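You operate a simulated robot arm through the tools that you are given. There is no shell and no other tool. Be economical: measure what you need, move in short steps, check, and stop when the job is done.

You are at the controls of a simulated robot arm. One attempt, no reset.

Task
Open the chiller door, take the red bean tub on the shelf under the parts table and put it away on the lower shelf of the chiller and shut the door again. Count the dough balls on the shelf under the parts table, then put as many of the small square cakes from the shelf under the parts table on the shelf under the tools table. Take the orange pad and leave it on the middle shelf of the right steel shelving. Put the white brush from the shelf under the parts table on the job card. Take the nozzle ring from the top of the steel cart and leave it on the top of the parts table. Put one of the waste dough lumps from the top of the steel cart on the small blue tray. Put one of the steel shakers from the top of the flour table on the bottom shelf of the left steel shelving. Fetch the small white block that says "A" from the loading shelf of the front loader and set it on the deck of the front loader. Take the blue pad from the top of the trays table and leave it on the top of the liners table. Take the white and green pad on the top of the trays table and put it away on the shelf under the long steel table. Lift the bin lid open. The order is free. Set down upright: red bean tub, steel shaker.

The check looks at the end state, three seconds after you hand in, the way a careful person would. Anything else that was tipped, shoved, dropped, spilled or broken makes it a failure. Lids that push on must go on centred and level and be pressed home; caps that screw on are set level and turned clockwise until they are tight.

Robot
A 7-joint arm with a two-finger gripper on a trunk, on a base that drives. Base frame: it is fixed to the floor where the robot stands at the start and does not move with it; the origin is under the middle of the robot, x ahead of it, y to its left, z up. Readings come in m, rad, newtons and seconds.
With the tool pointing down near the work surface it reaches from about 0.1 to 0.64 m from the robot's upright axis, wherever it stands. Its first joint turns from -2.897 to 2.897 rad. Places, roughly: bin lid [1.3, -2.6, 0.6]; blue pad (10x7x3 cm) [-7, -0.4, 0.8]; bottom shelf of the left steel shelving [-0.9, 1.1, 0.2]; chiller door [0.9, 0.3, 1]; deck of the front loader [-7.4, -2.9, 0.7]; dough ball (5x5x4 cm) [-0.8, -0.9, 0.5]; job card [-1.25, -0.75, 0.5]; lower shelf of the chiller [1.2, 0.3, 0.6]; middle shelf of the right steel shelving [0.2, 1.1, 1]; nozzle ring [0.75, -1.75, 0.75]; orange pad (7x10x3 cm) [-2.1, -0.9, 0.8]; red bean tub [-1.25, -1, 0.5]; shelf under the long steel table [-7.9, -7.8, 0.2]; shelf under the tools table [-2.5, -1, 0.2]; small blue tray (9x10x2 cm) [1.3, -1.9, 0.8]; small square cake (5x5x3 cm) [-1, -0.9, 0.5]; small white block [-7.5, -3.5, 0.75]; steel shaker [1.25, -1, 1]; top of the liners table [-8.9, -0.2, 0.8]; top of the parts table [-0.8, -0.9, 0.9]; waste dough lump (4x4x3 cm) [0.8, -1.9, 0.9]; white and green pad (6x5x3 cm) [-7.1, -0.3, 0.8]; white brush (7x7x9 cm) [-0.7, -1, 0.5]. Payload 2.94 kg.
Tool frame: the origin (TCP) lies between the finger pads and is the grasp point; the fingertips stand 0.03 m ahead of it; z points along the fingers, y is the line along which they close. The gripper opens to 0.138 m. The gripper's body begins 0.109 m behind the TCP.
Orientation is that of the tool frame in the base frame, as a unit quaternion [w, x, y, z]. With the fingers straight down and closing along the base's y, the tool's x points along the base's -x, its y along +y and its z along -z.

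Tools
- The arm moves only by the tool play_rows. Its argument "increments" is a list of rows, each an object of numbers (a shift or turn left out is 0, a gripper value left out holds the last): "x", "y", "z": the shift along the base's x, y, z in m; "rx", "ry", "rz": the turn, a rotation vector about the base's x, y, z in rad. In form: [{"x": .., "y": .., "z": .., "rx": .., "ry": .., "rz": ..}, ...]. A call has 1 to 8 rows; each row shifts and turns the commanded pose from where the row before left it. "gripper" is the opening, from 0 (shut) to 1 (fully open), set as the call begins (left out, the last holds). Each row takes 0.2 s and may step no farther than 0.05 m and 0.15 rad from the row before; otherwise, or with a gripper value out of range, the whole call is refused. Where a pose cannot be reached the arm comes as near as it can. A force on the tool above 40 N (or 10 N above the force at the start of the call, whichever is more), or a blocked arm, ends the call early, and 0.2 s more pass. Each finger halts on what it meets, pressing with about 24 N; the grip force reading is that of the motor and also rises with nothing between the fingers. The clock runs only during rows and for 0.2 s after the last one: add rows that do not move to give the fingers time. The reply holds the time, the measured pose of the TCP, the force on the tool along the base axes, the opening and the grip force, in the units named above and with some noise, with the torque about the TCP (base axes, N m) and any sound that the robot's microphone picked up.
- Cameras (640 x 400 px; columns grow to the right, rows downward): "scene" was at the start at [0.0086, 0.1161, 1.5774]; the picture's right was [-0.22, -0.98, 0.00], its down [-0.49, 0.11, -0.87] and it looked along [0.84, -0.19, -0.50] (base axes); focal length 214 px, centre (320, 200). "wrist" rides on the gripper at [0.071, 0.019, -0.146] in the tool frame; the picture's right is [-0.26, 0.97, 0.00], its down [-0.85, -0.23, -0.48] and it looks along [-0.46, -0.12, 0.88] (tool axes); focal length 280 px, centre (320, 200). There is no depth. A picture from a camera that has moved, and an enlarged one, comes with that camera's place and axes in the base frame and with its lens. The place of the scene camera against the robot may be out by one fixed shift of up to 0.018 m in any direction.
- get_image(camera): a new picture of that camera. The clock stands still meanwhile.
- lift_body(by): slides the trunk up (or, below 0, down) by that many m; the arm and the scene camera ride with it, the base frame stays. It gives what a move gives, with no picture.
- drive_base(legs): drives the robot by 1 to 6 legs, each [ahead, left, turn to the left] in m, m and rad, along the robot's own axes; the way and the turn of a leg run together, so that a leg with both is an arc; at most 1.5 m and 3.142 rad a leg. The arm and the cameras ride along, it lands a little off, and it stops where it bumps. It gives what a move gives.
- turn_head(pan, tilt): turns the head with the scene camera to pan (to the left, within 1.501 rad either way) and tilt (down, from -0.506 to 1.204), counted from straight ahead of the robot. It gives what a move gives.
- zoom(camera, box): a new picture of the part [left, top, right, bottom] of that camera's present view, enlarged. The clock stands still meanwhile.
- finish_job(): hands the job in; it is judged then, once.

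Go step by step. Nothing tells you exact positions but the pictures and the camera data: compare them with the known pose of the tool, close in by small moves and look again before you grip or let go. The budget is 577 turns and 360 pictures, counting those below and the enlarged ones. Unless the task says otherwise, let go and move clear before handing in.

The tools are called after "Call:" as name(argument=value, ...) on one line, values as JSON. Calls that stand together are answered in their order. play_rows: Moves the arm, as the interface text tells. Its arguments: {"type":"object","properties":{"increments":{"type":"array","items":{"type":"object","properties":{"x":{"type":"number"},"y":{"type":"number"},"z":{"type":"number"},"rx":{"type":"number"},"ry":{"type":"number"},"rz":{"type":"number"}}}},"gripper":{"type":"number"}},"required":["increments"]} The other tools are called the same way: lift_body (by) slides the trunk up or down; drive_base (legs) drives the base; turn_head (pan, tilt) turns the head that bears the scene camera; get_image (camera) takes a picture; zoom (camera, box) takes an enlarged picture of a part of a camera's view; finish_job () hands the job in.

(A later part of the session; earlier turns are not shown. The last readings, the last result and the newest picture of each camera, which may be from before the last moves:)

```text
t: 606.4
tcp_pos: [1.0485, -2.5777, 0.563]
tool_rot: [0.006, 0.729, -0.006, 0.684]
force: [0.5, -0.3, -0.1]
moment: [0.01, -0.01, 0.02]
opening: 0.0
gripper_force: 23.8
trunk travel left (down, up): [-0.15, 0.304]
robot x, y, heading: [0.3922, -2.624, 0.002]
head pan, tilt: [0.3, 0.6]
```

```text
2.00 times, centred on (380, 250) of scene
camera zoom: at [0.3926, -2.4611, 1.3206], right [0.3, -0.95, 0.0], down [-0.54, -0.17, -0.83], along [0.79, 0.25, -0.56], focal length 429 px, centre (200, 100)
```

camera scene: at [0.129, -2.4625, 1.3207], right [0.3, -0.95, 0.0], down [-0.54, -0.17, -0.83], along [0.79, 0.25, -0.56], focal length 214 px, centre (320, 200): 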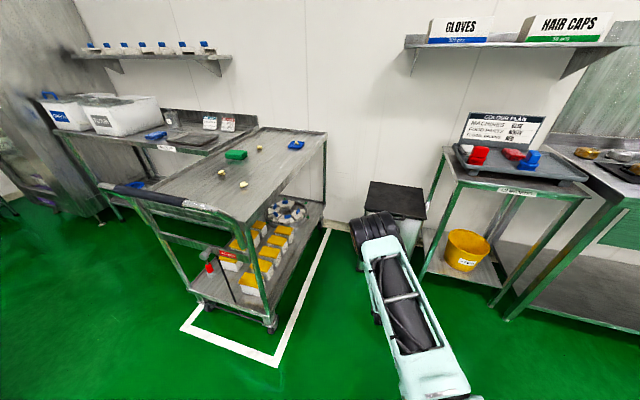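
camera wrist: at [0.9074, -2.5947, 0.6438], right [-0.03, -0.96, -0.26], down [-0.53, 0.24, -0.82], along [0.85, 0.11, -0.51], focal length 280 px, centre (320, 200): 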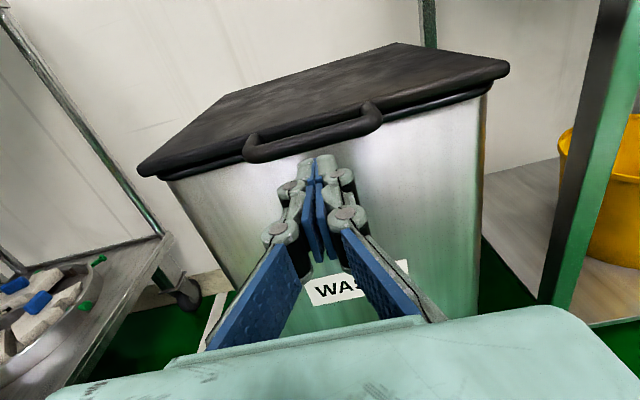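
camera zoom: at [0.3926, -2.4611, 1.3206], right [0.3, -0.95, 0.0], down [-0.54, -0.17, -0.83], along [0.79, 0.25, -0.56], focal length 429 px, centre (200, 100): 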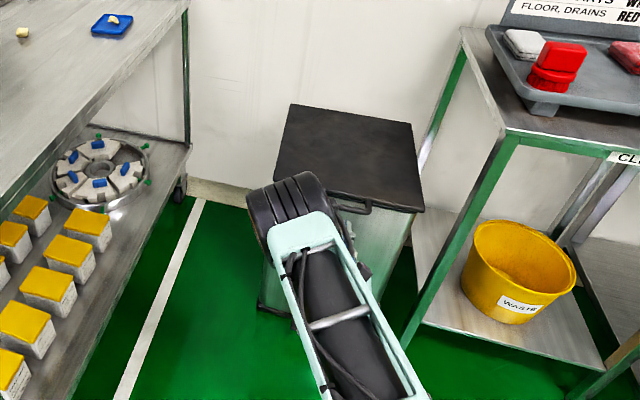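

The fingertips are just below the loop bar. Advance a little under it and start raising.

Call:
play_rows(increments=[{"x": 0.02}, {"x": 0.02}])

Call:
play_rows(increments=[{"z": 0.015}, {"z": 0.015}, {"z": 0.015}])

Call:
get_image(camera="wrist")

```text
t: 607.0
tcp_pos: [1.089, -2.5777, 0.5639]
tool_rot: [0.005, 0.73, -0.006, 0.683]
force: [-0.4, -0.2, -2.0]
moment: [0.01, 0.01, 0.0]
opening: 0.0058
gripper_force: 23.6
trunk travel left (down, up): [-0.15, 0.304]
robot x, y, heading: [0.3863, -2.6234, -0.0]
head pan, tilt: [0.3, 0.6]
```

```text
t: 607.8
tcp_pos: [1.0882, -2.5786, 0.6066]
tool_rot: [0.005, 0.73, -0.006, 0.684]
force: [0.0, 0.1, -1.8]
moment: [-0.06, 0.01, -0.02]
opening: 0.0057
gripper_force: 24.4
trunk travel left (down, up): [-0.15, 0.304]
robot x, y, heading: [0.3871, -2.6232, 0.006]
head pan, tilt: [0.3, 0.6]
```

```text
132 pictures are left
camera wrist: at [0.9469, -2.5949, 0.6878], right [-0.03, -0.96, -0.26], down [-0.53, 0.24, -0.82], along [0.85, 0.11, -0.51], focal length 280 px, centre (320, 200)
```

wrist: 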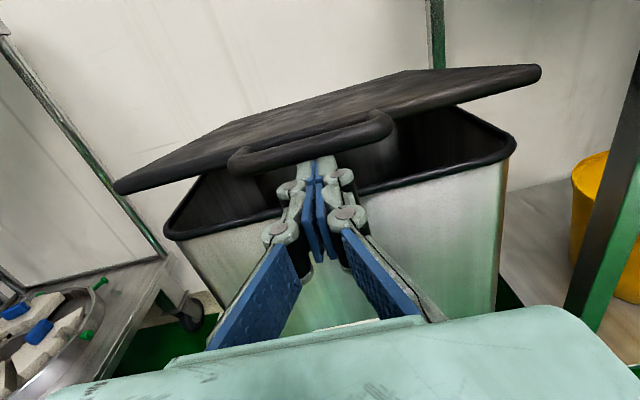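

The lid is lifting. Continue along its arc.

Call:
play_rows(increments=[{"x": 0.005, "z": 0.034}, {"x": 0.008, "z": 0.033}, {"x": 0.012, "z": 0.032}, {"x": 0.015, "z": 0.031}, {"x": 0.018, "z": 0.029}, {"x": 0.021, "z": 0.027}])

Call:
get_image(camera="wrist")

Call:
get_image(camera="scene")

```text
t: 609.2
tcp_pos: [1.1612, -2.5772, 0.7845]
tool_rot: [0.006, 0.729, -0.007, 0.684]
force: [-0.5, 0.8, -1.9]
moment: [-0.02, 0.03, 0.02]
opening: 0.0001
gripper_force: 24.6
out of reach, approached as far as the arm can: row 6
trunk travel left (down, up): [-0.15, 0.304]
robot x, y, heading: [0.3873, -2.6219, 0.003]
head pan, tilt: [0.3, 0.6]
```

```text
131 pictures are left
camera wrist: at [1.0204, -2.5946, 0.8657], right [-0.03, -0.96, -0.26], down [-0.53, 0.24, -0.82], along [0.85, 0.11, -0.51], focal length 280 px, centre (320, 200)
```

wrist: 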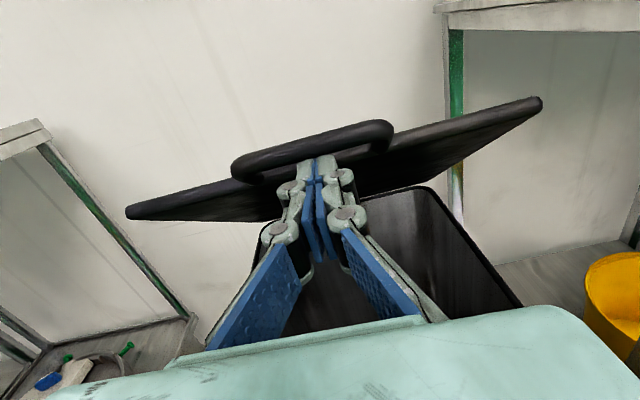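

```text
130 pictures are left
camera scene: at [0.3929, -2.4614, 1.3206], right [0.3, -0.95, 0.0], down [-0.54, -0.17, -0.83], along [0.79, 0.25, -0.56], focal length 214 px, centre (320, 200)
```

scene: 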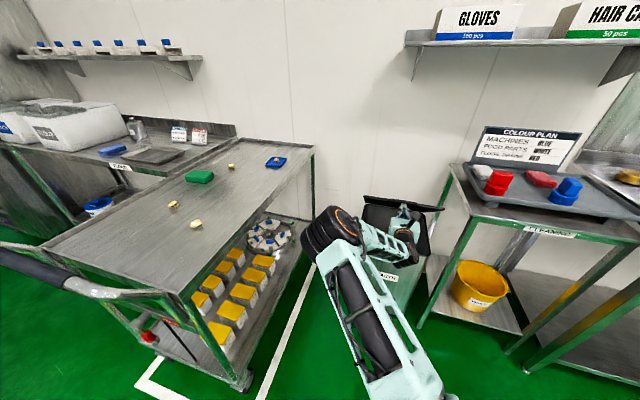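

Lid ~45° open. I move the base slightly in, then raise the trunk.

Call:
drive_base(legs=[[0.06, 0, 0]])

Call:
lift_body(by=0.06)

Call:
get_image(camera="wrist")

```text
t: 610.2
tcp_pos: [1.2215, -2.5772, 0.7848]
tool_rot: [0.005, 0.729, -0.005, 0.685]
force: [0.2, -0.2, -2.1]
moment: [0.02, 0.0, 0.0]
opening: 0.0001
gripper_force: 23.9
trunk travel left (down, up): [-0.15, 0.304]
robot x, y, heading: [0.4433, -2.6243, 0.005]
head pan, tilt: [0.3, 0.6]
```

```text
t: 611.2
tcp_pos: [1.2206, -2.5767, 0.8443]
tool_rot: [0.005, 0.729, -0.006, 0.685]
force: [0.2, -0.5, -1.8]
moment: [0.02, 0.0, 0.02]
opening: 0.0
gripper_force: 24.3
trunk travel left (down, up): [-0.21, 0.244]
robot x, y, heading: [0.4485, -2.622, 0.006]
head pan, tilt: [0.3, 0.6]
```

```text
129 pictures are left
camera wrist: at [1.079, -2.5945, 0.9256], right [-0.03, -0.96, -0.26], down [-0.52, 0.24, -0.82], along [0.85, 0.11, -0.51], focal length 280 px, centre (320, 200)
```

wrist: 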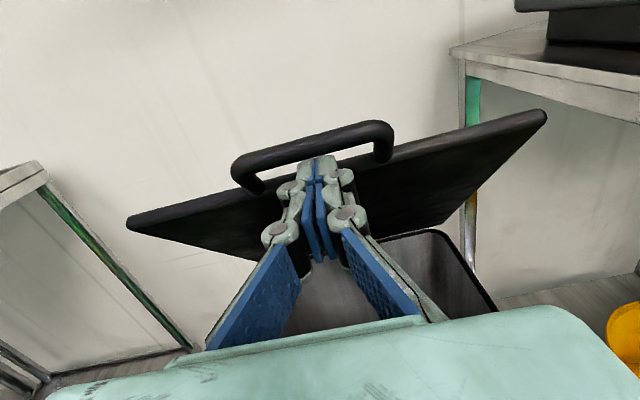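

Call:
drive_base(legs=[[0.06, 0, 0]])

Call:
lift_body(by=0.03)

Call:
drive_base(legs=[[0.06, 0, 0]])

Call:
get_image(camera="wrist")

Call:
get_image(camera="scene")

```text
t: 612.2
tcp_pos: [1.2732, -2.5769, 0.8642]
tool_rot: [0.002, 0.716, -0.007, 0.699]
force: [-7.0, 0.1, 10.4]
moment: [-0.01, -0.14, 0.0]
opening: 0.0059
gripper_force: 24.2
trunk travel left (down, up): [-0.21, 0.244]
robot x, y, heading: [0.4998, -2.6204, -0.001]
head pan, tilt: [0.3, 0.6]
stopped in leg 1: the force on the tool passed its limit at 48 N (the readings are from after the stop); the commanded pose is now the measured one
```

```text
t: 613.0
tcp_pos: [1.2751, -2.5781, 0.8841]
tool_rot: [0.004, 0.721, -0.007, 0.693]
force: [7.8, 0.2, -16.4]
moment: [-0.09, 0.43, 0.0]
opening: 0.0002
gripper_force: 23.4
trunk travel left (down, up): [-0.24, 0.214]
robot x, y, heading: [0.4974, -2.6201, 0.004]
head pan, tilt: [0.3, 0.6]
```

```text
t: 614.0
tcp_pos: [1.3343, -2.5753, 0.8943]
tool_rot: [0.001, 0.715, -0.006, 0.699]
force: [-6.4, 0.1, 15.8]
moment: [0.0, -0.3, -0.02]
opening: 0.0059
gripper_force: 23.7
trunk travel left (down, up): [-0.24, 0.214]
robot x, y, heading: [0.5574, -2.6251, 0.005]
head pan, tilt: [0.3, 0.6]
```

```text
128 pictures are left
camera wrist: at [1.1887, -2.594, 0.9699], right [-0.02, -0.96, -0.27], down [-0.49, 0.24, -0.84], along [0.87, 0.12, -0.48], focal length 280 px, centre (320, 200)
```

wrist: 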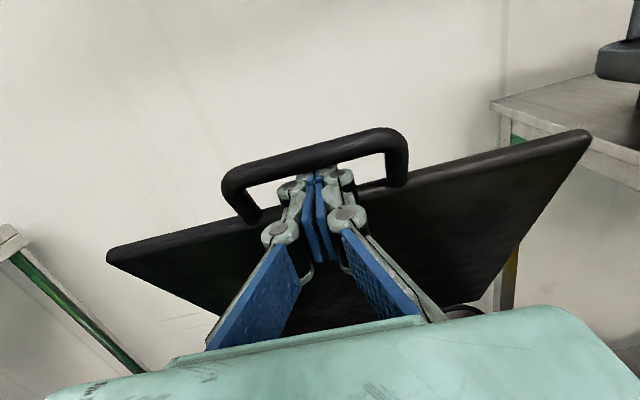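

```text
127 pictures are left
camera scene: at [0.5594, -2.4606, 1.4108], right [0.3, -0.95, 0.0], down [-0.54, -0.17, -0.83], along [0.79, 0.25, -0.56], focal length 214 px, centre (320, 200)
```

scene: 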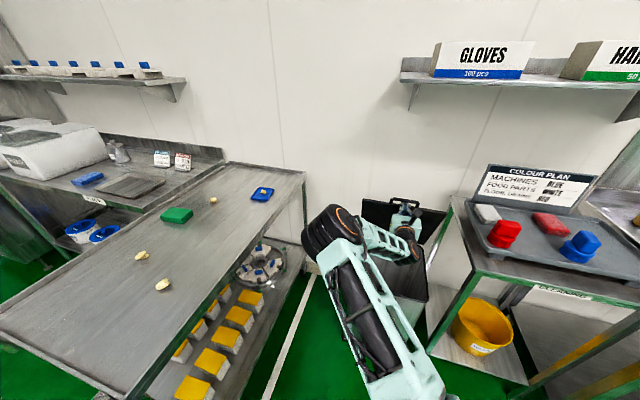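

Lid ~75°. Push a bit further toward and past vertical.

Call:
play_rows(increments=[{"x": 0.02, "z": 0.005}, {"x": 0.02, "z": 0.003}, {"x": 0.02}])

Call:
get_image(camera="wrist")

```text
t: 614.8
tcp_pos: [1.3921, -2.5762, 0.9118]
tool_rot: [0.001, 0.709, -0.006, 0.705]
force: [-6.9, -0.2, 32.9]
moment: [-0.01, -0.79, -0.17]
opening: 0.0061
gripper_force: 24.0
trunk travel left (down, up): [-0.24, 0.214]
robot x, y, heading: [0.5597, -2.6222, 0.007]
head pan, tilt: [0.3, 0.6]
```

```text
126 pictures are left
camera wrist: at [1.2463, -2.5944, 0.9844], right [-0.01, -0.96, -0.27], down [-0.48, 0.24, -0.84], along [0.88, 0.12, -0.46], focal length 280 px, centre (320, 200)
```

wrist: 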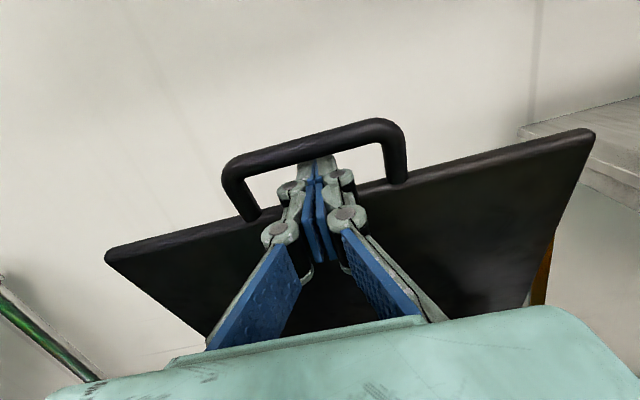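

Call:
play_rows(increments=[{"z": 0.01}, {"z": 0.01, "x": 0.01}, {"x": 0.02}, {"x": 0.02}])

Call:
get_image(camera="wrist")

Call:
zoom(camera="scene", box=[280, 150, 480, 330])

```text
t: 615.8
tcp_pos: [1.4369, -2.5754, 0.9177]
tool_rot: [0.001, 0.71, -0.005, 0.704]
force: [-2.2, -1.1, 32.2]
moment: [-0.09, -0.83, 0.27]
opening: 0.0062
gripper_force: 23.9
out of reach, approached as far as the arm can: row 1, 2
trunk travel left (down, up): [-0.24, 0.214]
robot x, y, heading: [0.5565, -2.6213, 0.003]
head pan, tilt: [0.3, 0.6]
```

```text
125 pictures are left
camera wrist: at [1.2914, -2.5937, 0.9905], right [-0.01, -0.96, -0.27], down [-0.48, 0.24, -0.84], along [0.88, 0.12, -0.47], focal length 280 px, centre (320, 200)
```

wrist: 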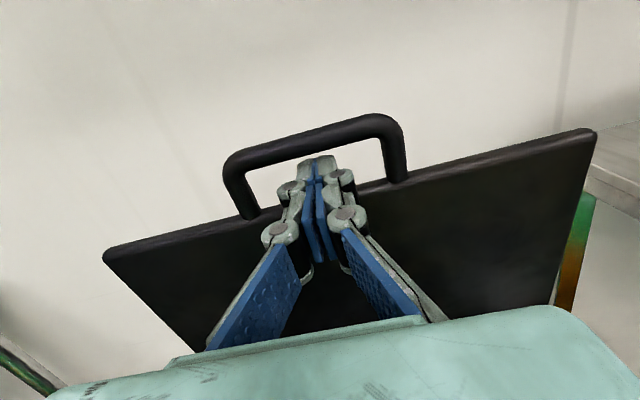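

```text
2.22 times, centred on (380, 240) of scene
camera zoom: at [0.5567, -2.4607, 1.4107], right [0.3, -0.95, 0.0], down [-0.53, -0.17, -0.83], along [0.79, 0.25, -0.56], focal length 477 px, centre (187, 111)
```

zoom: 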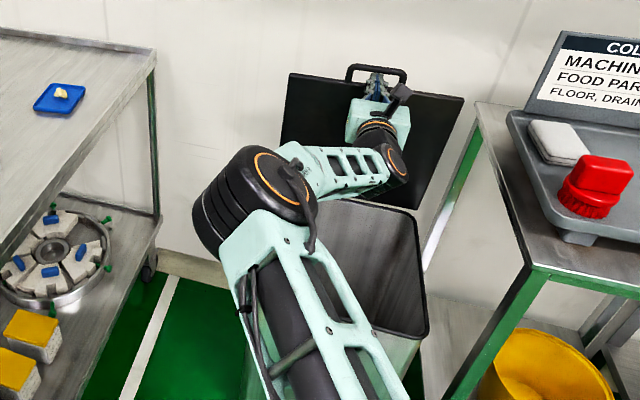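

Call:
drive_base(legs=[[0.05, 0, 0]])

Call:
get_image(camera="wrist")

```text
t: 616.7
tcp_pos: [1.4861, -2.5747, 0.9167]
tool_rot: [0.001, 0.71, -0.005, 0.704]
force: [2.1, -1.1, 35.2]
moment: [-0.09, -0.48, 0.02]
opening: 0.0062
gripper_force: 23.7
trunk travel left (down, up): [-0.24, 0.214]
robot x, y, heading: [0.6112, -2.6188, 0.004]
head pan, tilt: [0.3, 0.6]
```

```text
123 pictures are left
camera wrist: at [1.3412, -2.5934, 0.9905], right [-0.01, -0.96, -0.27], down [-0.48, 0.24, -0.84], along [0.88, 0.12, -0.47], focal length 280 px, centre (320, 200)
```

wrist: 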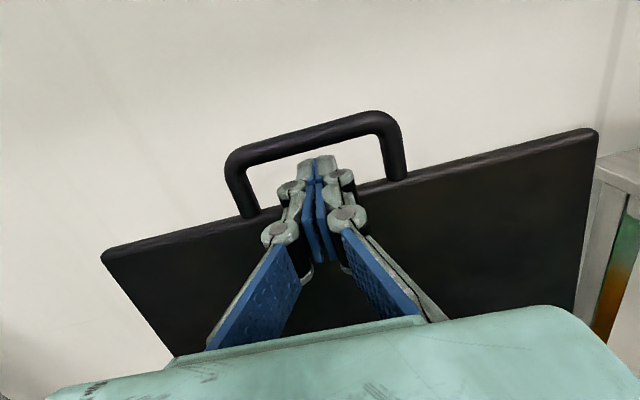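

Call:
drive_base(legs=[[0.025, 0, 0]])

Call:
lift_body(by=0.012)

Call:
get_image(camera="wrist")

```text
t: 617.5
tcp_pos: [1.5148, -2.5757, 0.9141]
tool_rot: [0.001, 0.711, -0.006, 0.703]
force: [1.8, -0.6, 10.2]
moment: [-0.02, -0.18, -0.03]
opening: 0.0057
gripper_force: 24.1
trunk travel left (down, up): [-0.24, 0.214]
robot x, y, heading: [0.6343, -2.6216, 0.003]
head pan, tilt: [0.3, 0.6]
```

```text
t: 618.1
tcp_pos: [1.5157, -2.5735, 0.9262]
tool_rot: [0.001, 0.711, -0.005, 0.703]
force: [0.0, 0.2, 0.0]
moment: [0.01, -0.02, 0.0]
opening: 0.0
gripper_force: 23.8
trunk travel left (down, up): [-0.252, 0.202]
robot x, y, heading: [0.6318, -2.621, 0.003]
head pan, tilt: [0.3, 0.6]
```

```text
122 pictures are left
camera wrist: at [1.3699, -2.5931, 0.9995], right [-0.01, -0.96, -0.27], down [-0.48, 0.24, -0.84], along [0.88, 0.12, -0.47], focal length 280 px, centre (320, 200)
```

wrist: 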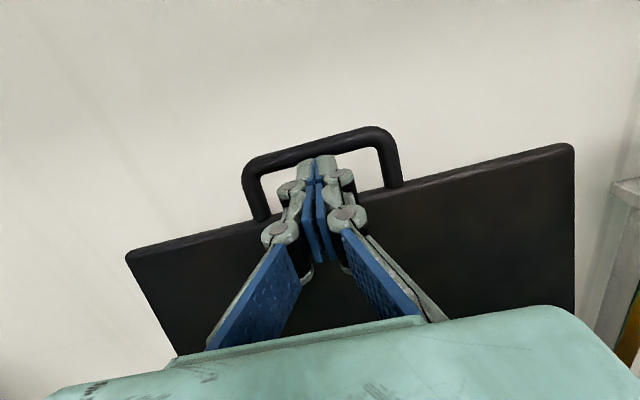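

Forces are zero: the lid stands by itself past vertical. Withdraw carefully.

Call:
drive_base(legs=[[-0.12, 0, 0]])

Call:
get_image(camera="wrist")

```text
t: 619.3
tcp_pos: [1.3958, -2.5747, 0.9249]
tool_rot: [0.002, 0.712, -0.006, 0.703]
force: [-0.2, -0.2, 0.8]
moment: [-0.03, 0.01, 0.02]
opening: 0.0
gripper_force: 23.8
trunk travel left (down, up): [-0.252, 0.202]
robot x, y, heading: [0.5156, -2.6233, 0.004]
head pan, tilt: [0.3, 0.6]
```

```text
121 pictures are left
camera wrist: at [1.2501, -2.5932, 0.9995], right [-0.01, -0.96, -0.27], down [-0.48, 0.24, -0.84], along [0.88, 0.12, -0.47], focal length 280 px, centre (320, 200)
```

wrist: 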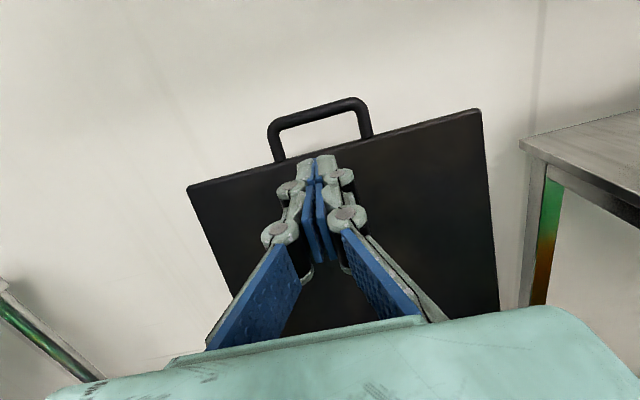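

The lid stays open. Back off, retract the arm, and head west.

Call:
drive_base(legs=[[-0.42, 0, 0]])

Call:
play_rows(increments=[{"x": -0.03, "z": 0.01}, {"x": -0.04, "z": 0.01}, {"x": -0.04, "z": 0.01}, {"x": -0.04, "z": 0.01}, {"x": -0.04}, {"x": -0.04}], gripper=0.5)

Call:
get_image(camera="scene")

```text
t: 621.9
tcp_pos: [0.9837, -2.5776, 0.9261]
tool_rot: [0.001, 0.712, -0.005, 0.703]
force: [0.0, -0.3, -0.4]
moment: [-0.01, 0.0, -0.02]
opening: 0.0
gripper_force: 24.0
trunk travel left (down, up): [-0.252, 0.202]
robot x, y, heading: [0.099, -2.623, 0.004]
head pan, tilt: [0.3, 0.6]
```

```text
t: 623.3
tcp_pos: [0.9298, -2.5625, 0.9719]
tool_rot: [0.01, 0.717, -0.026, 0.697]
force: [-0.9, -0.3, -0.1]
moment: [0.0, -0.01, 0.01]
opening: 0.0691
gripper_force: 0.1
out of reach, approached as far as the arm can: row 1, 2, 3, 4, 5, 6
trunk travel left (down, up): [-0.252, 0.202]
robot x, y, heading: [0.1013, -2.6266, 0.005]
head pan, tilt: [0.3, 0.6]
```

```text
120 pictures are left
camera scene: at [0.1053, -2.4633, 1.4226], right [0.3, -0.95, 0.0], down [-0.54, -0.17, -0.83], along [0.79, 0.25, -0.56], focal length 214 px, centre (320, 200)
```

scene: 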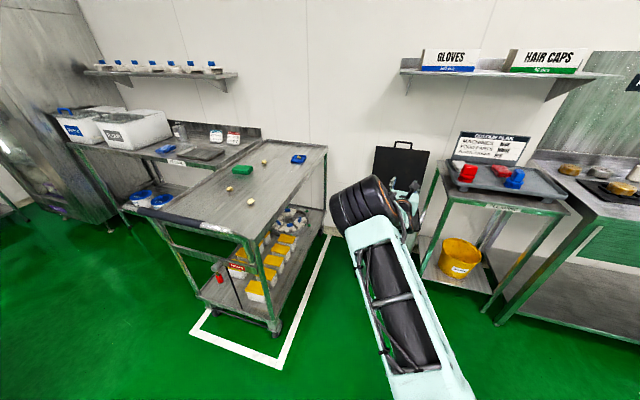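

The level tool can't fold closer at this height; pitch it down instead.

Call:
play_rows(increments=[{"ry": 0.12, "z": -0.02}, {"ry": 0.12, "z": -0.02}, {"ry": 0.12, "z": -0.02}, {"ry": 0.12, "z": -0.02}, {"ry": 0.12, "z": -0.02}, {"ry": 0.12}, {}, {}])

Call:
play_rows(increments=[{"x": -0.02}, {"x": -0.02}, {"x": -0.02}, {"x": -0.02}])

```text
t: 625.1
tcp_pos: [0.9261, -2.5724, 0.8709]
tool_rot: [0.018, 0.891, -0.022, 0.454]
force: [0.7, 0.4, -0.4]
moment: [-0.02, 0.0, 0.01]
opening: 0.069
gripper_force: 0.1
out of reach, approached as far as the arm can: row 1, 2
trunk travel left (down, up): [-0.252, 0.202]
robot x, y, heading: [0.098, -2.6216, 0.006]
head pan, tilt: [0.3, 0.6]
```

```text
t: 626.1
tcp_pos: [0.8468, -2.5716, 0.8713]
tool_rot: [0.019, 0.89, -0.022, 0.454]
force: [0.5, -0.2, -0.2]
moment: [0.02, -0.01, 0.01]
opening: 0.0689
gripper_force: 0.0
trunk travel left (down, up): [-0.252, 0.202]
robot x, y, heading: [0.0995, -2.6264, 0.008]
head pan, tilt: [0.3, 0.6]
```

Call:
play_rows(increments=[{"x": -0.04, "z": 0.02}, {"x": -0.04, "z": 0.02}, {"x": -0.04, "z": 0.02}, {"x": -0.03, "z": 0.02}])

Call:
lift_body(by=0.2)

Call:
drive_base(legs=[[0, 1.15, 0], [0.12, 0.05, 0], [0, 1.3, 0]])

```text
t: 627.1
tcp_pos: [0.6961, -2.5724, 0.952]
tool_rot: [0.017, 0.891, -0.022, 0.454]
force: [-0.2, 0.0, -0.5]
moment: [0.02, -0.03, 0.04]
opening: 0.0692
gripper_force: 0.0
trunk travel left (down, up): [-0.252, 0.202]
robot x, y, heading: [0.1015, -2.623, 0.001]
head pan, tilt: [0.3, 0.6]
```

```text
t: 629.2
tcp_pos: [0.697, -2.5723, 1.1506]
tool_rot: [0.018, 0.891, -0.022, 0.454]
force: [-0.1, 0.3, -0.1]
moment: [0.02, -0.02, -0.01]
opening: 0.0689
gripper_force: 0.0
trunk travel left (down, up): [-0.452, 0.002]
robot x, y, heading: [0.1027, -2.6246, 0.005]
head pan, tilt: [0.3, 0.6]
```

```text
t: 651.8
tcp_pos: [0.8186, -0.0671, 1.1525]
tool_rot: [0.021, 0.89, -0.027, 0.454]
force: [-1.8, 0.2, -0.2]
moment: [0.02, -0.03, -0.04]
opening: 0.0689
gripper_force: 0.1
trunk travel left (down, up): [-0.452, 0.002]
robot x, y, heading: [0.2245, -0.1141, -0.0]
head pan, tilt: [0.3, 0.6]
```

Call:
drive_base(legs=[[-0.25, 0.1, 0], [0, 0, 3.14], [1.5, -0.15, 0], [1.5, 0, 0]])

Call:
turn_head(pan=0.3, tilt=0.3)

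Call:
get_image(camera="scene")

Call:
turn_head(pan=-0.5, tilt=0.3)

Call:
get_image(camera="scene")

```text
refused: leg 3 is longer than a leg can be; nothing moved
```

```text
t: 652.6
tcp_pos: [0.8177, -0.0666, 1.1516]
tool_rot: [0.021, 0.891, -0.027, 0.454]
force: [0.7, 0.3, -0.6]
moment: [-0.02, 0.0, -0.02]
opening: 0.0689
gripper_force: 0.0
trunk travel left (down, up): [-0.452, 0.002]
robot x, y, heading: [0.2241, -0.1146, -0.004]
head pan, tilt: [0.3, 0.3]
```

```text
119 pictures are left
camera scene: at [0.2334, 0.0498, 1.65], right [0.29, -0.96, 0.0], down [-0.28, -0.09, -0.96], along [0.91, 0.28, -0.3], focal length 214 px, centre (320, 200)
```

scene: 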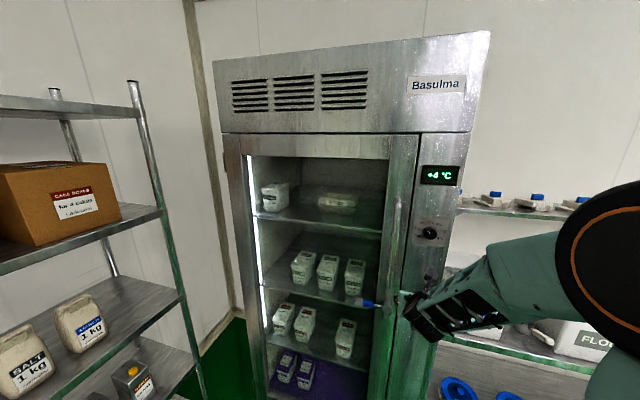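

```text
t: 653.7
tcp_pos: [0.8191, -0.0661, 1.1515]
tool_rot: [0.021, 0.891, -0.027, 0.453]
force: [0.3, -0.1, -1.1]
moment: [0.0, 0.0, 0.01]
opening: 0.0691
gripper_force: 0.0
trunk travel left (down, up): [-0.452, 0.002]
robot x, y, heading: [0.2256, -0.1123, -0.005]
head pan, tilt: [-0.499, 0.3]
```

```text
118 pictures are left
camera scene: at [0.226, -0.0224, 1.65], right [-0.48, -0.88, 0.0], down [-0.26, 0.14, -0.96], along [0.84, -0.46, -0.3], focal length 214 px, centre (320, 200)
```

scene: 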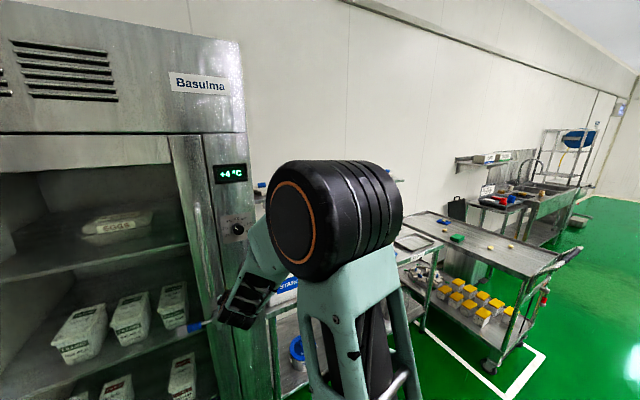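

The chiller is shut (+4 °C again). Drive west in shorter legs.

Call:
drive_base(legs=[[-0.25, 0.1, 0], [0, 0, 3.14], [1.4, -0.15, 0], [1.45, 0, 0]])

Call:
turn_head(pan=0.4, tilt=0.3)

Call:
get_image(camera="scene")

Call:
turn_head(pan=-0.5, tilt=0.3)

Call:
get_image(camera="scene")

```text
t: 676.4
tcp_pos: [-3.4381, -0.1284, 1.1528]
tool_rot: [-0.454, -0.009, 0.891, 0.002]
force: [0.0, 0.5, -0.3]
moment: [-0.03, -0.02, -0.02]
opening: 0.0687
gripper_force: 0.0
trunk travel left (down, up): [-0.452, 0.002]
robot x, y, heading: [-2.8496, -0.0385, -3.068]
head pan, tilt: [-0.499, 0.3]
```

```text
t: 677.6
tcp_pos: [-3.4384, -0.1287, 1.152]
tool_rot: [-0.454, -0.008, 0.891, 0.003]
force: [-0.1, 0.1, -1.0]
moment: [-0.02, -0.01, 0.0]
opening: 0.069
gripper_force: 0.1
trunk travel left (down, up): [-0.452, 0.002]
robot x, y, heading: [-2.8502, -0.0368, -3.071]
head pan, tilt: [0.4, 0.3]
```

```text
117 pictures are left
camera scene: at [-2.841, -0.2049, 1.65], right [-0.46, 0.89, 0.0], down [0.26, 0.13, -0.96], along [-0.85, -0.44, -0.3], focal length 214 px, centre (320, 200)
```

scene: 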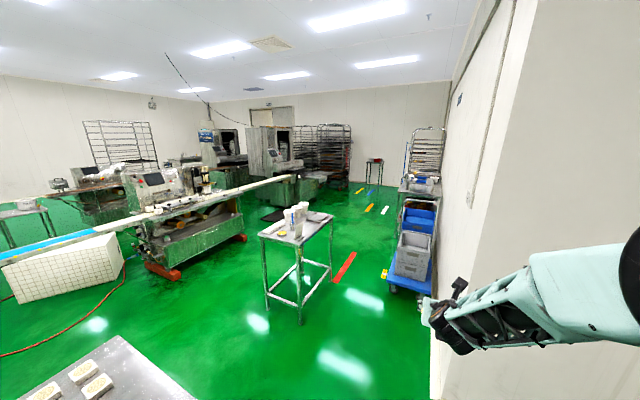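

```text
t: 678.8
tcp_pos: [-3.4378, -0.1282, 1.1525]
tool_rot: [-0.454, -0.009, 0.891, 0.003]
force: [-0.3, -0.3, 0.2]
moment: [0.01, 0.0, 0.0]
opening: 0.0691
gripper_force: 0.1
trunk travel left (down, up): [-0.452, 0.002]
robot x, y, heading: [-2.8485, -0.0341, -3.072]
head pan, tilt: [-0.499, 0.3]
```

```text
116 pictures are left
camera scene: at [-2.8429, -0.1239, 1.65], right [0.41, 0.91, 0.0], down [0.27, -0.12, -0.96], along [-0.87, 0.39, -0.3], focal length 214 px, centre (320, 200)
```

scene: 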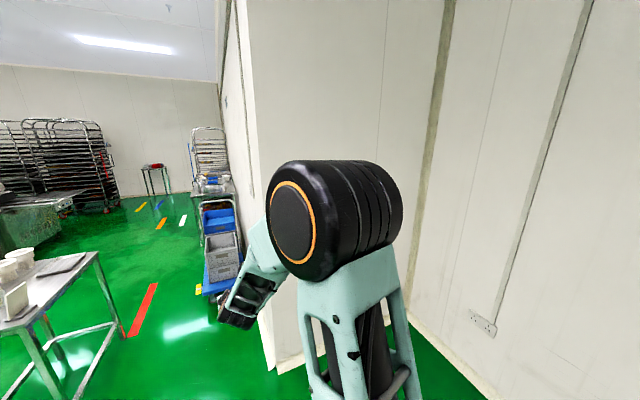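

A wall corner stands at (-4.0, 0); the way west runs at y≈-0.78 between a trolley and a table. I drive it in steps.

Call:
drive_base(legs=[[0, 0, -0.07], [0.75, 0.2, 0], [0.4, 0.52, 0]])

Call:
turn_head(pan=0.0, tilt=0.5)

Call:
get_image(camera="scene")

```text
t: 688.1
tcp_pos: [-4.5921, -0.8022, 1.1531]
tool_rot: [-0.453, 0.027, 0.891, 0.021]
force: [0.3, -0.4, 0.3]
moment: [0.0, -0.01, 0.0]
opening: 0.0693
gripper_force: 0.0
trunk travel left (down, up): [-0.452, 0.002]
robot x, y, heading: [-3.9923, -0.757, 3.133]
head pan, tilt: [-0.499, 0.3]
```

```text
t: 689.0
tcp_pos: [-4.5913, -0.8017, 1.1526]
tool_rot: [-0.453, 0.027, 0.891, 0.021]
force: [-0.2, -0.9, 0.3]
moment: [-0.01, -0.02, 0.02]
opening: 0.0691
gripper_force: 0.2
trunk travel left (down, up): [-0.452, 0.002]
robot x, y, heading: [-3.9954, -0.7554, 3.133]
head pan, tilt: [0.0, 0.499]
```

```text
115 pictures are left
camera scene: at [-4.006, -0.8899, 1.6317], right [0.01, 1.0, 0.0], down [0.48, 0.0, -0.88], along [-0.88, 0.01, -0.48], focal length 214 px, centre (320, 200)
```

scene: 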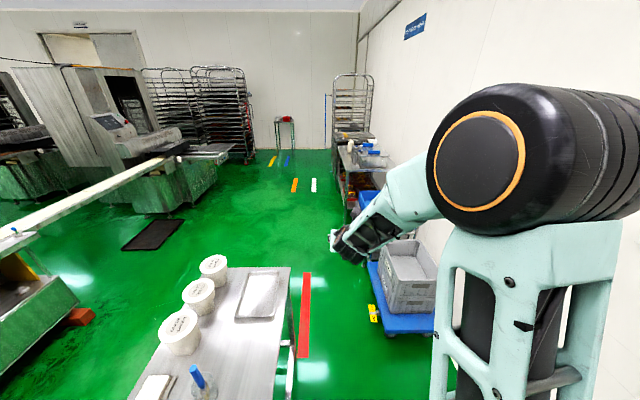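

The passage beside the trolley is too narrow, so I go around the south side of the table (y≈-2.0).

Call:
drive_base(legs=[[-0.4, 0, 0], [0, 1.25, 0.0], [1.4, 0, 0], [0.7, 0, 0]])

Call:
get_image(camera="scene")

Call:
turn_head(pan=-0.6, tilt=0.4)

Call:
get_image(camera="scene")

```text
t: 712.3
tcp_pos: [-6.3039, -2.1111, 1.1523]
tool_rot: [-0.454, 0.008, 0.891, 0.011]
force: [0.4, 0.4, 0.3]
moment: [0.03, 0.0, -0.02]
opening: 0.0691
gripper_force: 0.1
trunk travel left (down, up): [-0.452, 0.002]
robot x, y, heading: [-5.7104, -2.0392, -3.105]
head pan, tilt: [0.0, 0.499]
```

```text
114 pictures are left
camera scene: at [-5.7169, -2.1721, 1.6316], right [-0.04, 1.0, 0.0], down [0.48, 0.02, -0.88], along [-0.88, -0.03, -0.48], focal length 214 px, centre (320, 200)
```

scene: 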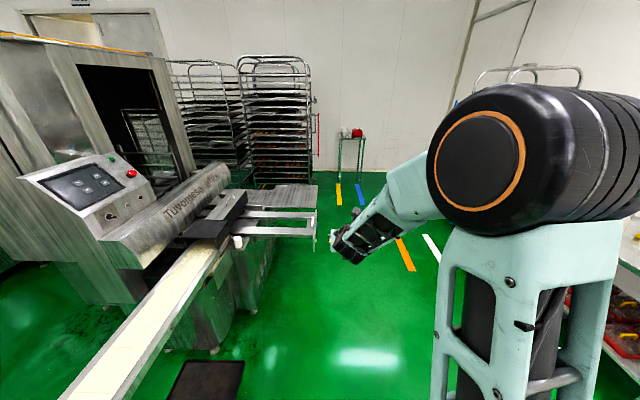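

```text
t: 713.3
tcp_pos: [-6.3052, -2.11, 1.1509]
tool_rot: [-0.454, 0.008, 0.891, 0.011]
force: [1.5, 0.0, 0.5]
moment: [-0.01, 0.0, -0.01]
opening: 0.0688
gripper_force: 0.0
trunk travel left (down, up): [-0.452, 0.002]
robot x, y, heading: [-5.71, -2.0369, -3.101]
head pan, tilt: [-0.6, 0.4]
```

```text
113 pictures are left
camera scene: at [-5.7041, -2.1193, 1.6408], right [0.53, 0.85, 0.0], down [0.33, -0.21, -0.92], along [-0.78, 0.49, -0.39], focal length 214 px, centre (320, 200)
```

scene: 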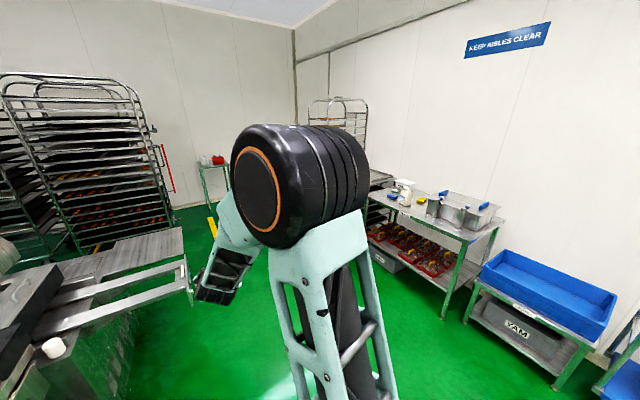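

Call:
turn_head(pan=0.25, tilt=0.5)

Call:
zoom(camera="scene", box=[220, 100, 460, 320])

```text
t: 714.5
tcp_pos: [-6.3042, -2.1101, 1.1528]
tool_rot: [-0.454, 0.007, 0.891, 0.011]
force: [-0.1, 0.2, -0.8]
moment: [0.0, -0.02, -0.03]
opening: 0.0689
gripper_force: 0.1
trunk travel left (down, up): [-0.452, 0.002]
robot x, y, heading: [-5.7108, -2.0362, -3.102]
head pan, tilt: [0.25, 0.499]
```

```text
1.82 times, centred on (340, 210) of scene
camera zoom: at [-5.7129, -2.1943, 1.6317], right [-0.28, 0.96, 0.0], down [0.46, 0.14, -0.88], along [-0.84, -0.25, -0.48], focal length 390 px, centre (284, 182)
```

zoom: 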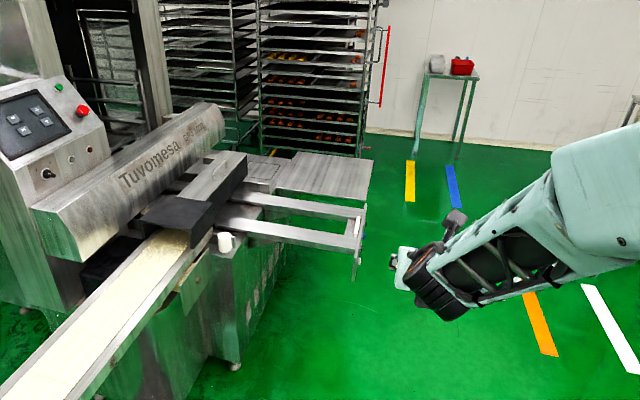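

Call:
drive_base(legs=[[1.3, -0.35, 0], [0.9, 0, 0]])

Call:
turn_head(pan=1.1, tilt=0.45)

Call:
get_image(camera="scene")

Call:
turn_head(pan=0.2, tilt=0.35)

Call:
get_image(camera="scene")

```text
t: 725.5
tcp_pos: [-8.5057, -1.875, 1.1534]
tool_rot: [-0.455, 0.005, 0.891, 0.009]
force: [-0.7, 0.1, -0.3]
moment: [0.0, -0.02, 0.0]
opening: 0.0688
gripper_force: 0.0
trunk travel left (down, up): [-0.452, 0.002]
robot x, y, heading: [-7.9117, -1.798, -3.094]
head pan, tilt: [0.25, 0.499]
```

```text
t: 726.7
tcp_pos: [-8.5062, -1.8746, 1.151]
tool_rot: [-0.454, 0.006, 0.891, 0.01]
force: [0.1, 0.3, 0.0]
moment: [0.0, -0.01, -0.03]
opening: 0.0689
gripper_force: 0.1
trunk travel left (down, up): [-0.452, 0.002]
robot x, y, heading: [-7.9127, -1.8001, -3.095]
head pan, tilt: [1.1, 0.45]
```

```text
111 pictures are left
camera scene: at [-7.8651, -2.0134, 1.6361], right [-0.91, 0.42, 0.0], down [0.18, 0.4, -0.9], along [-0.37, -0.82, -0.44], focal length 214 px, centre (320, 200)
```

scene: 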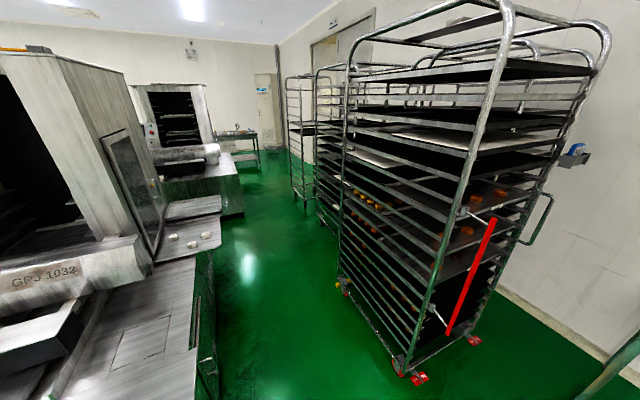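

```text
t: 727.9
tcp_pos: [-8.5064, -1.8741, 1.1525]
tool_rot: [-0.453, 0.005, 0.891, 0.01]
force: [-0.1, -0.5, -0.2]
moment: [-0.02, -0.02, 0.0]
opening: 0.0688
gripper_force: 0.1
trunk travel left (down, up): [-0.452, 0.002]
robot x, y, heading: [-7.9099, -1.7997, -3.098]
head pan, tilt: [0.201, 0.351]
```

```text
110 pictures are left
camera scene: at [-7.9172, -1.9524, 1.6453], right [-0.24, 0.97, 0.0], down [0.33, 0.08, -0.94], along [-0.91, -0.23, -0.34], focal length 214 px, centre (320, 200)
```

scene: 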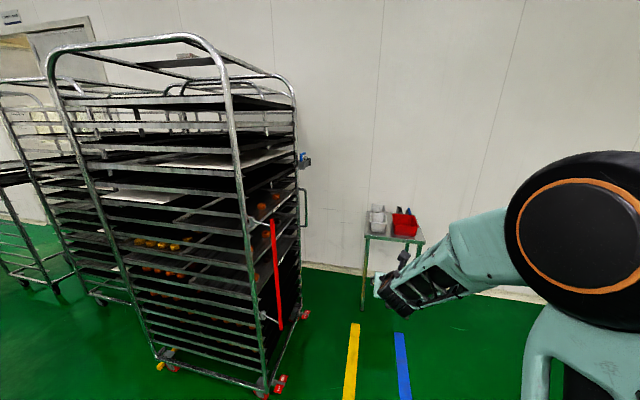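

I can see the front loader: its loading shelf with small white blocks at about (-7.58, -3.45) and the deck at (-7.42, -2.93). I turn to face it and move down the corridor.

Call:
drive_base(legs=[[0, 0, 3.1], [-0.22, -0.9, 0]])

Call:
turn_head(pan=-0.6, tilt=0.6)

Call:
get_image(camera="scene")

Call:
get_image(camera="wrist")

```text
t: 743.4
tcp_pos: [-7.4881, -2.6158, 1.1535]
tool_rot: [0.005, 0.891, 0.003, 0.454]
force: [-1.0, -1.0, -0.2]
moment: [-0.03, -0.02, 0.02]
opening: 0.0687
gripper_force: 0.0
trunk travel left (down, up): [-0.452, 0.002]
robot x, y, heading: [-8.0767, -2.7045, 0.06]
head pan, tilt: [0.201, 0.351]
```

```text
t: 744.6
tcp_pos: [-7.4871, -2.6155, 1.1519]
tool_rot: [0.005, 0.891, 0.004, 0.454]
force: [-0.5, -0.8, 0.0]
moment: [-0.04, -0.01, 0.01]
opening: 0.0689
gripper_force: 0.2
trunk travel left (down, up): [-0.452, 0.002]
robot x, y, heading: [-8.0809, -2.7013, 0.06]
head pan, tilt: [-0.6, 0.6]
```

```text
109 pictures are left
camera scene: at [-8.0908, -2.6163, 1.6226], right [-0.51, -0.86, 0.0], down [-0.48, 0.29, -0.83], along [0.71, -0.42, -0.56], focal length 214 px, centre (320, 200)
```

scene: 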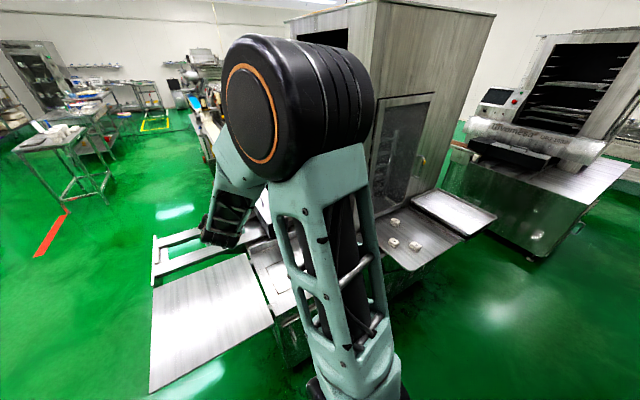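

```text
108 pictures are left
camera wrist: at [-7.5641, -2.6335, 1.2963], right [-0.15, -0.97, -0.2], down [-0.88, 0.23, -0.41], along [0.44, 0.11, -0.89], focal length 280 px, centre (320, 200)
```

wrist: 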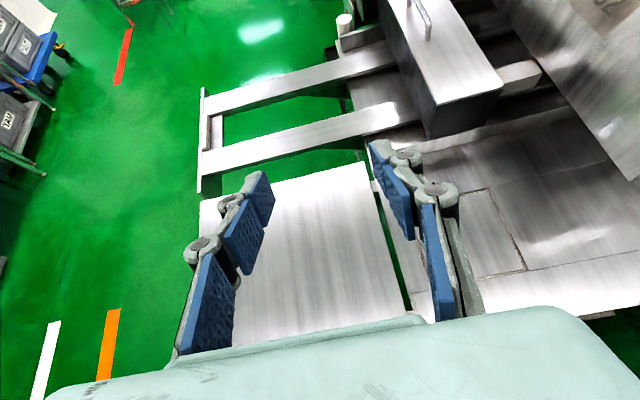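

Call:
play_rows(increments=[{"x": -0.03}, {"x": -0.03}, {"x": -0.03}])

Call:
drive_base(legs=[[-0.03, -0.6, -0.06]])

Call:
get_image(camera="scene")

Call:
get_image(camera="wrist")

```text
t: 745.4
tcp_pos: [-7.5777, -2.6167, 1.1513]
tool_rot: [0.005, 0.89, 0.003, 0.455]
force: [-1.3, 0.4, 0.3]
moment: [0.0, -0.02, 0.0]
opening: 0.0692
gripper_force: 0.1
trunk travel left (down, up): [-0.452, 0.002]
robot x, y, heading: [-8.0823, -2.7028, 0.061]
head pan, tilt: [-0.6, 0.6]
```

```text
t: 751.1
tcp_pos: [-7.5826, -3.2421, 1.1503]
tool_rot: [0.018, 0.891, -0.022, 0.453]
force: [-1.0, 0.3, -0.7]
moment: [-0.01, 0.0, 0.0]
opening: 0.0692
gripper_force: 0.1
trunk travel left (down, up): [-0.452, 0.002]
robot x, y, heading: [-8.09, -3.299, 0.002]
head pan, tilt: [-0.6, 0.6]
```

```text
107 pictures are left
camera scene: at [-8.0959, -3.2132, 1.6226], right [-0.56, -0.83, 0.0], down [-0.47, 0.32, -0.83], along [0.68, -0.46, -0.56], focal length 214 px, centre (320, 200)
```

scene: 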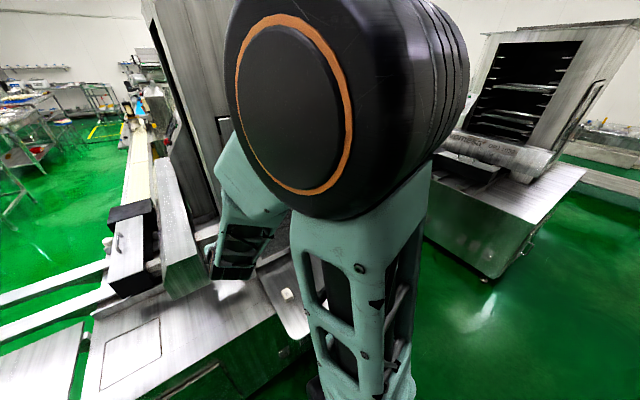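

```text
106 pictures are left
camera wrist: at [-7.6605, -3.2555, 1.2955], right [-0.21, -0.96, -0.2], down [-0.87, 0.27, -0.41], along [0.45, 0.09, -0.89], focal length 280 px, centre (320, 200)
```

wrist: 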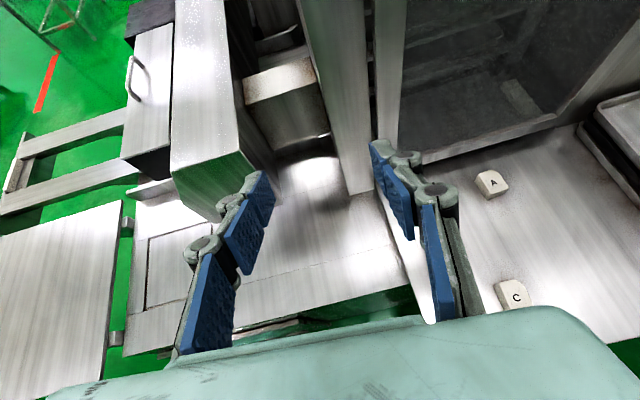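

Call:
drive_base(legs=[[0, -0.28, 0]])

Call:
play_rows(increments=[{"ry": 0.12, "z": -0.03}, {"ry": 0.12, "z": -0.03}, {"z": -0.04}, {"z": -0.03}])

Call:
get_image(camera="wrist")

```text
t: 754.1
tcp_pos: [-7.5818, -3.5262, 1.151]
tool_rot: [0.018, 0.891, -0.023, 0.454]
force: [-0.1, 0.7, 0.9]
moment: [-0.01, 0.0, -0.01]
opening: 0.0688
gripper_force: 0.1
trunk travel left (down, up): [-0.452, 0.002]
robot x, y, heading: [-8.0872, -3.5831, 0.004]
head pan, tilt: [-0.6, 0.6]
```

```text
t: 755.1
tcp_pos: [-7.5837, -3.5275, 1.0203]
tool_rot: [0.021, 0.939, -0.021, 0.343]
force: [-0.1, 0.4, -0.7]
moment: [-0.02, 0.01, 0.02]
opening: 0.0688
gripper_force: 0.1
trunk travel left (down, up): [-0.452, 0.002]
robot x, y, heading: [-8.0873, -3.5818, 0.006]
head pan, tilt: [-0.6, 0.6]
```

```text
105 pictures are left
camera wrist: at [-7.624, -3.54, 1.179], right [-0.25, -0.96, -0.14], down [-0.94, 0.28, -0.19], along [0.22, 0.09, -0.97], focal length 280 px, centre (320, 200)
```

wrist: 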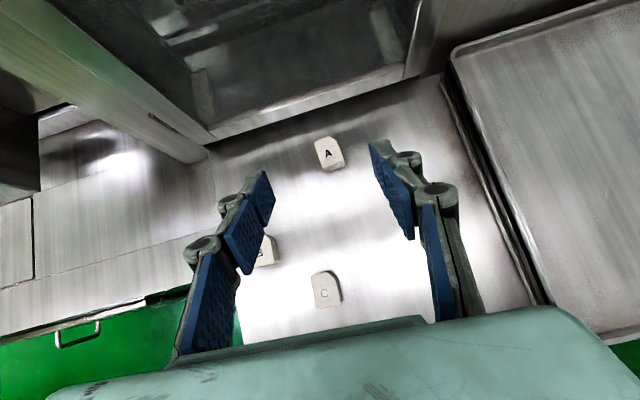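

Block "A" is at about (-7.46, -3.535, 0.76). Approach over it.

Call:
play_rows(increments=[{"x": 0.035, "y": -0.004, "z": -0.04}, {"x": 0.03, "y": -0.003, "z": -0.04}, {"x": 0.025, "z": -0.04}, {"x": 0.015, "z": -0.04}])

Call:
get_image(camera="wrist")

```text
refused: row 1 steps farther than a row can; nothing moved
```

```text
104 pictures are left
camera wrist: at [-7.624, -3.54, 1.179], right [-0.25, -0.96, -0.14], down [-0.94, 0.28, -0.19], along [0.22, 0.09, -0.97], focal length 280 px, centre (320, 200)
```

wrist: 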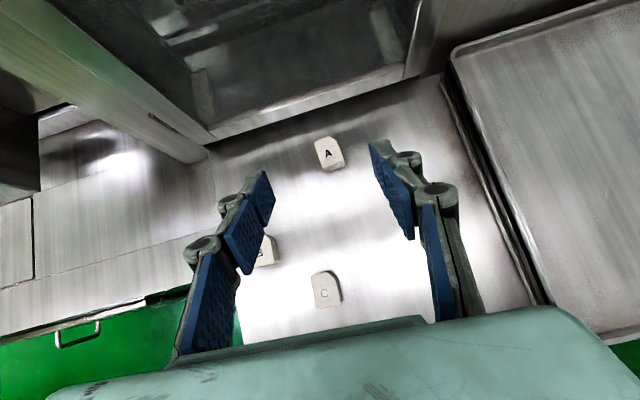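

Call:
play_rows(increments=[{"x": 0.027, "y": -0.003, "z": -0.04}, {"x": 0.027, "y": -0.003, "z": -0.04}, {"x": 0.025, "z": -0.04}, {"x": 0.025, "z": -0.04}])

Call:
get_image(camera="wrist")

```text
t: 756.1
tcp_pos: [-7.4787, -3.5333, 0.8596]
tool_rot: [0.021, 0.938, -0.02, 0.344]
force: [-0.1, -0.7, 0.3]
moment: [-0.05, -0.03, -0.03]
opening: 0.0688
gripper_force: 0.0
trunk travel left (down, up): [-0.452, 0.002]
robot x, y, heading: [-8.0904, -3.5814, 0.003]
head pan, tilt: [-0.6, 0.6]
```

```text
103 pictures are left
camera wrist: at [-7.52, -3.5466, 1.0182], right [-0.25, -0.96, -0.14], down [-0.94, 0.28, -0.19], along [0.22, 0.09, -0.97], focal length 280 px, centre (320, 200)
```

wrist: 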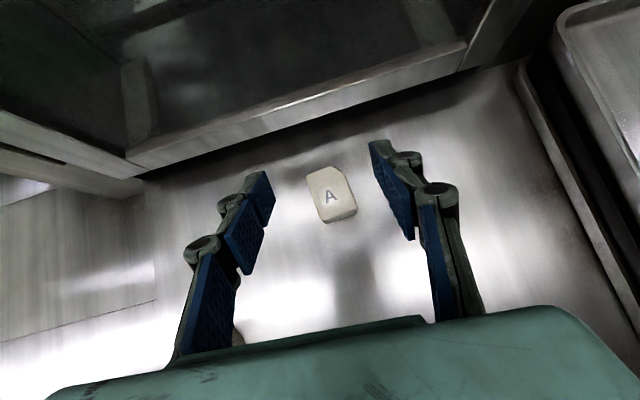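

Call:
play_rows(increments=[{"x": 0.01, "z": -0.03}, {"x": 0.01, "z": -0.025}, {"z": -0.012}])

Call:
play_rows(increments=[{"z": -0.005}, {"z": -0.004}])

Call:
get_image(camera="wrist")

```text
t: 757.0
tcp_pos: [-7.4589, -3.5319, 0.7942]
tool_rot: [0.02, 0.939, -0.021, 0.344]
force: [0.9, -0.4, -0.3]
moment: [-0.01, -0.03, -0.01]
opening: 0.0689
gripper_force: 0.0
trunk travel left (down, up): [-0.452, 0.002]
robot x, y, heading: [-8.0909, -3.581, 0.0]
head pan, tilt: [-0.6, 0.6]
```

```text
t: 757.5
tcp_pos: [-7.459, -3.5335, 0.787]
tool_rot: [0.021, 0.938, -0.021, 0.345]
force: [0.4, 0.5, 0.3]
moment: [0.01, 0.01, 0.01]
opening: 0.069
gripper_force: 0.1
trunk travel left (down, up): [-0.452, 0.002]
robot x, y, heading: [-8.0888, -3.5825, 0.0]
head pan, tilt: [-0.6, 0.6]
```

```text
102 pictures are left
camera wrist: at [-7.4998, -3.5459, 0.9436], right [-0.25, -0.96, -0.14], down [-0.94, 0.28, -0.19], along [0.22, 0.09, -0.97], focal length 280 px, centre (320, 200)
```

wrist: 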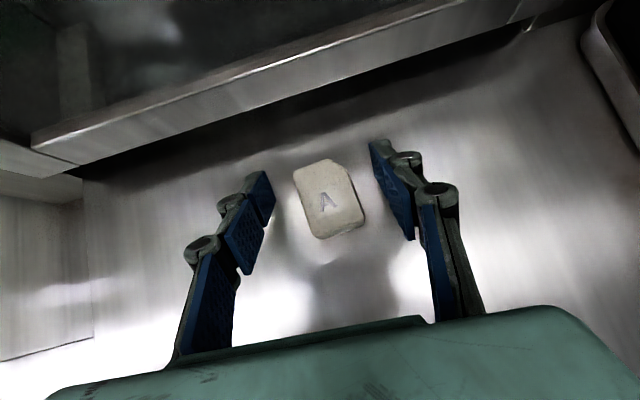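

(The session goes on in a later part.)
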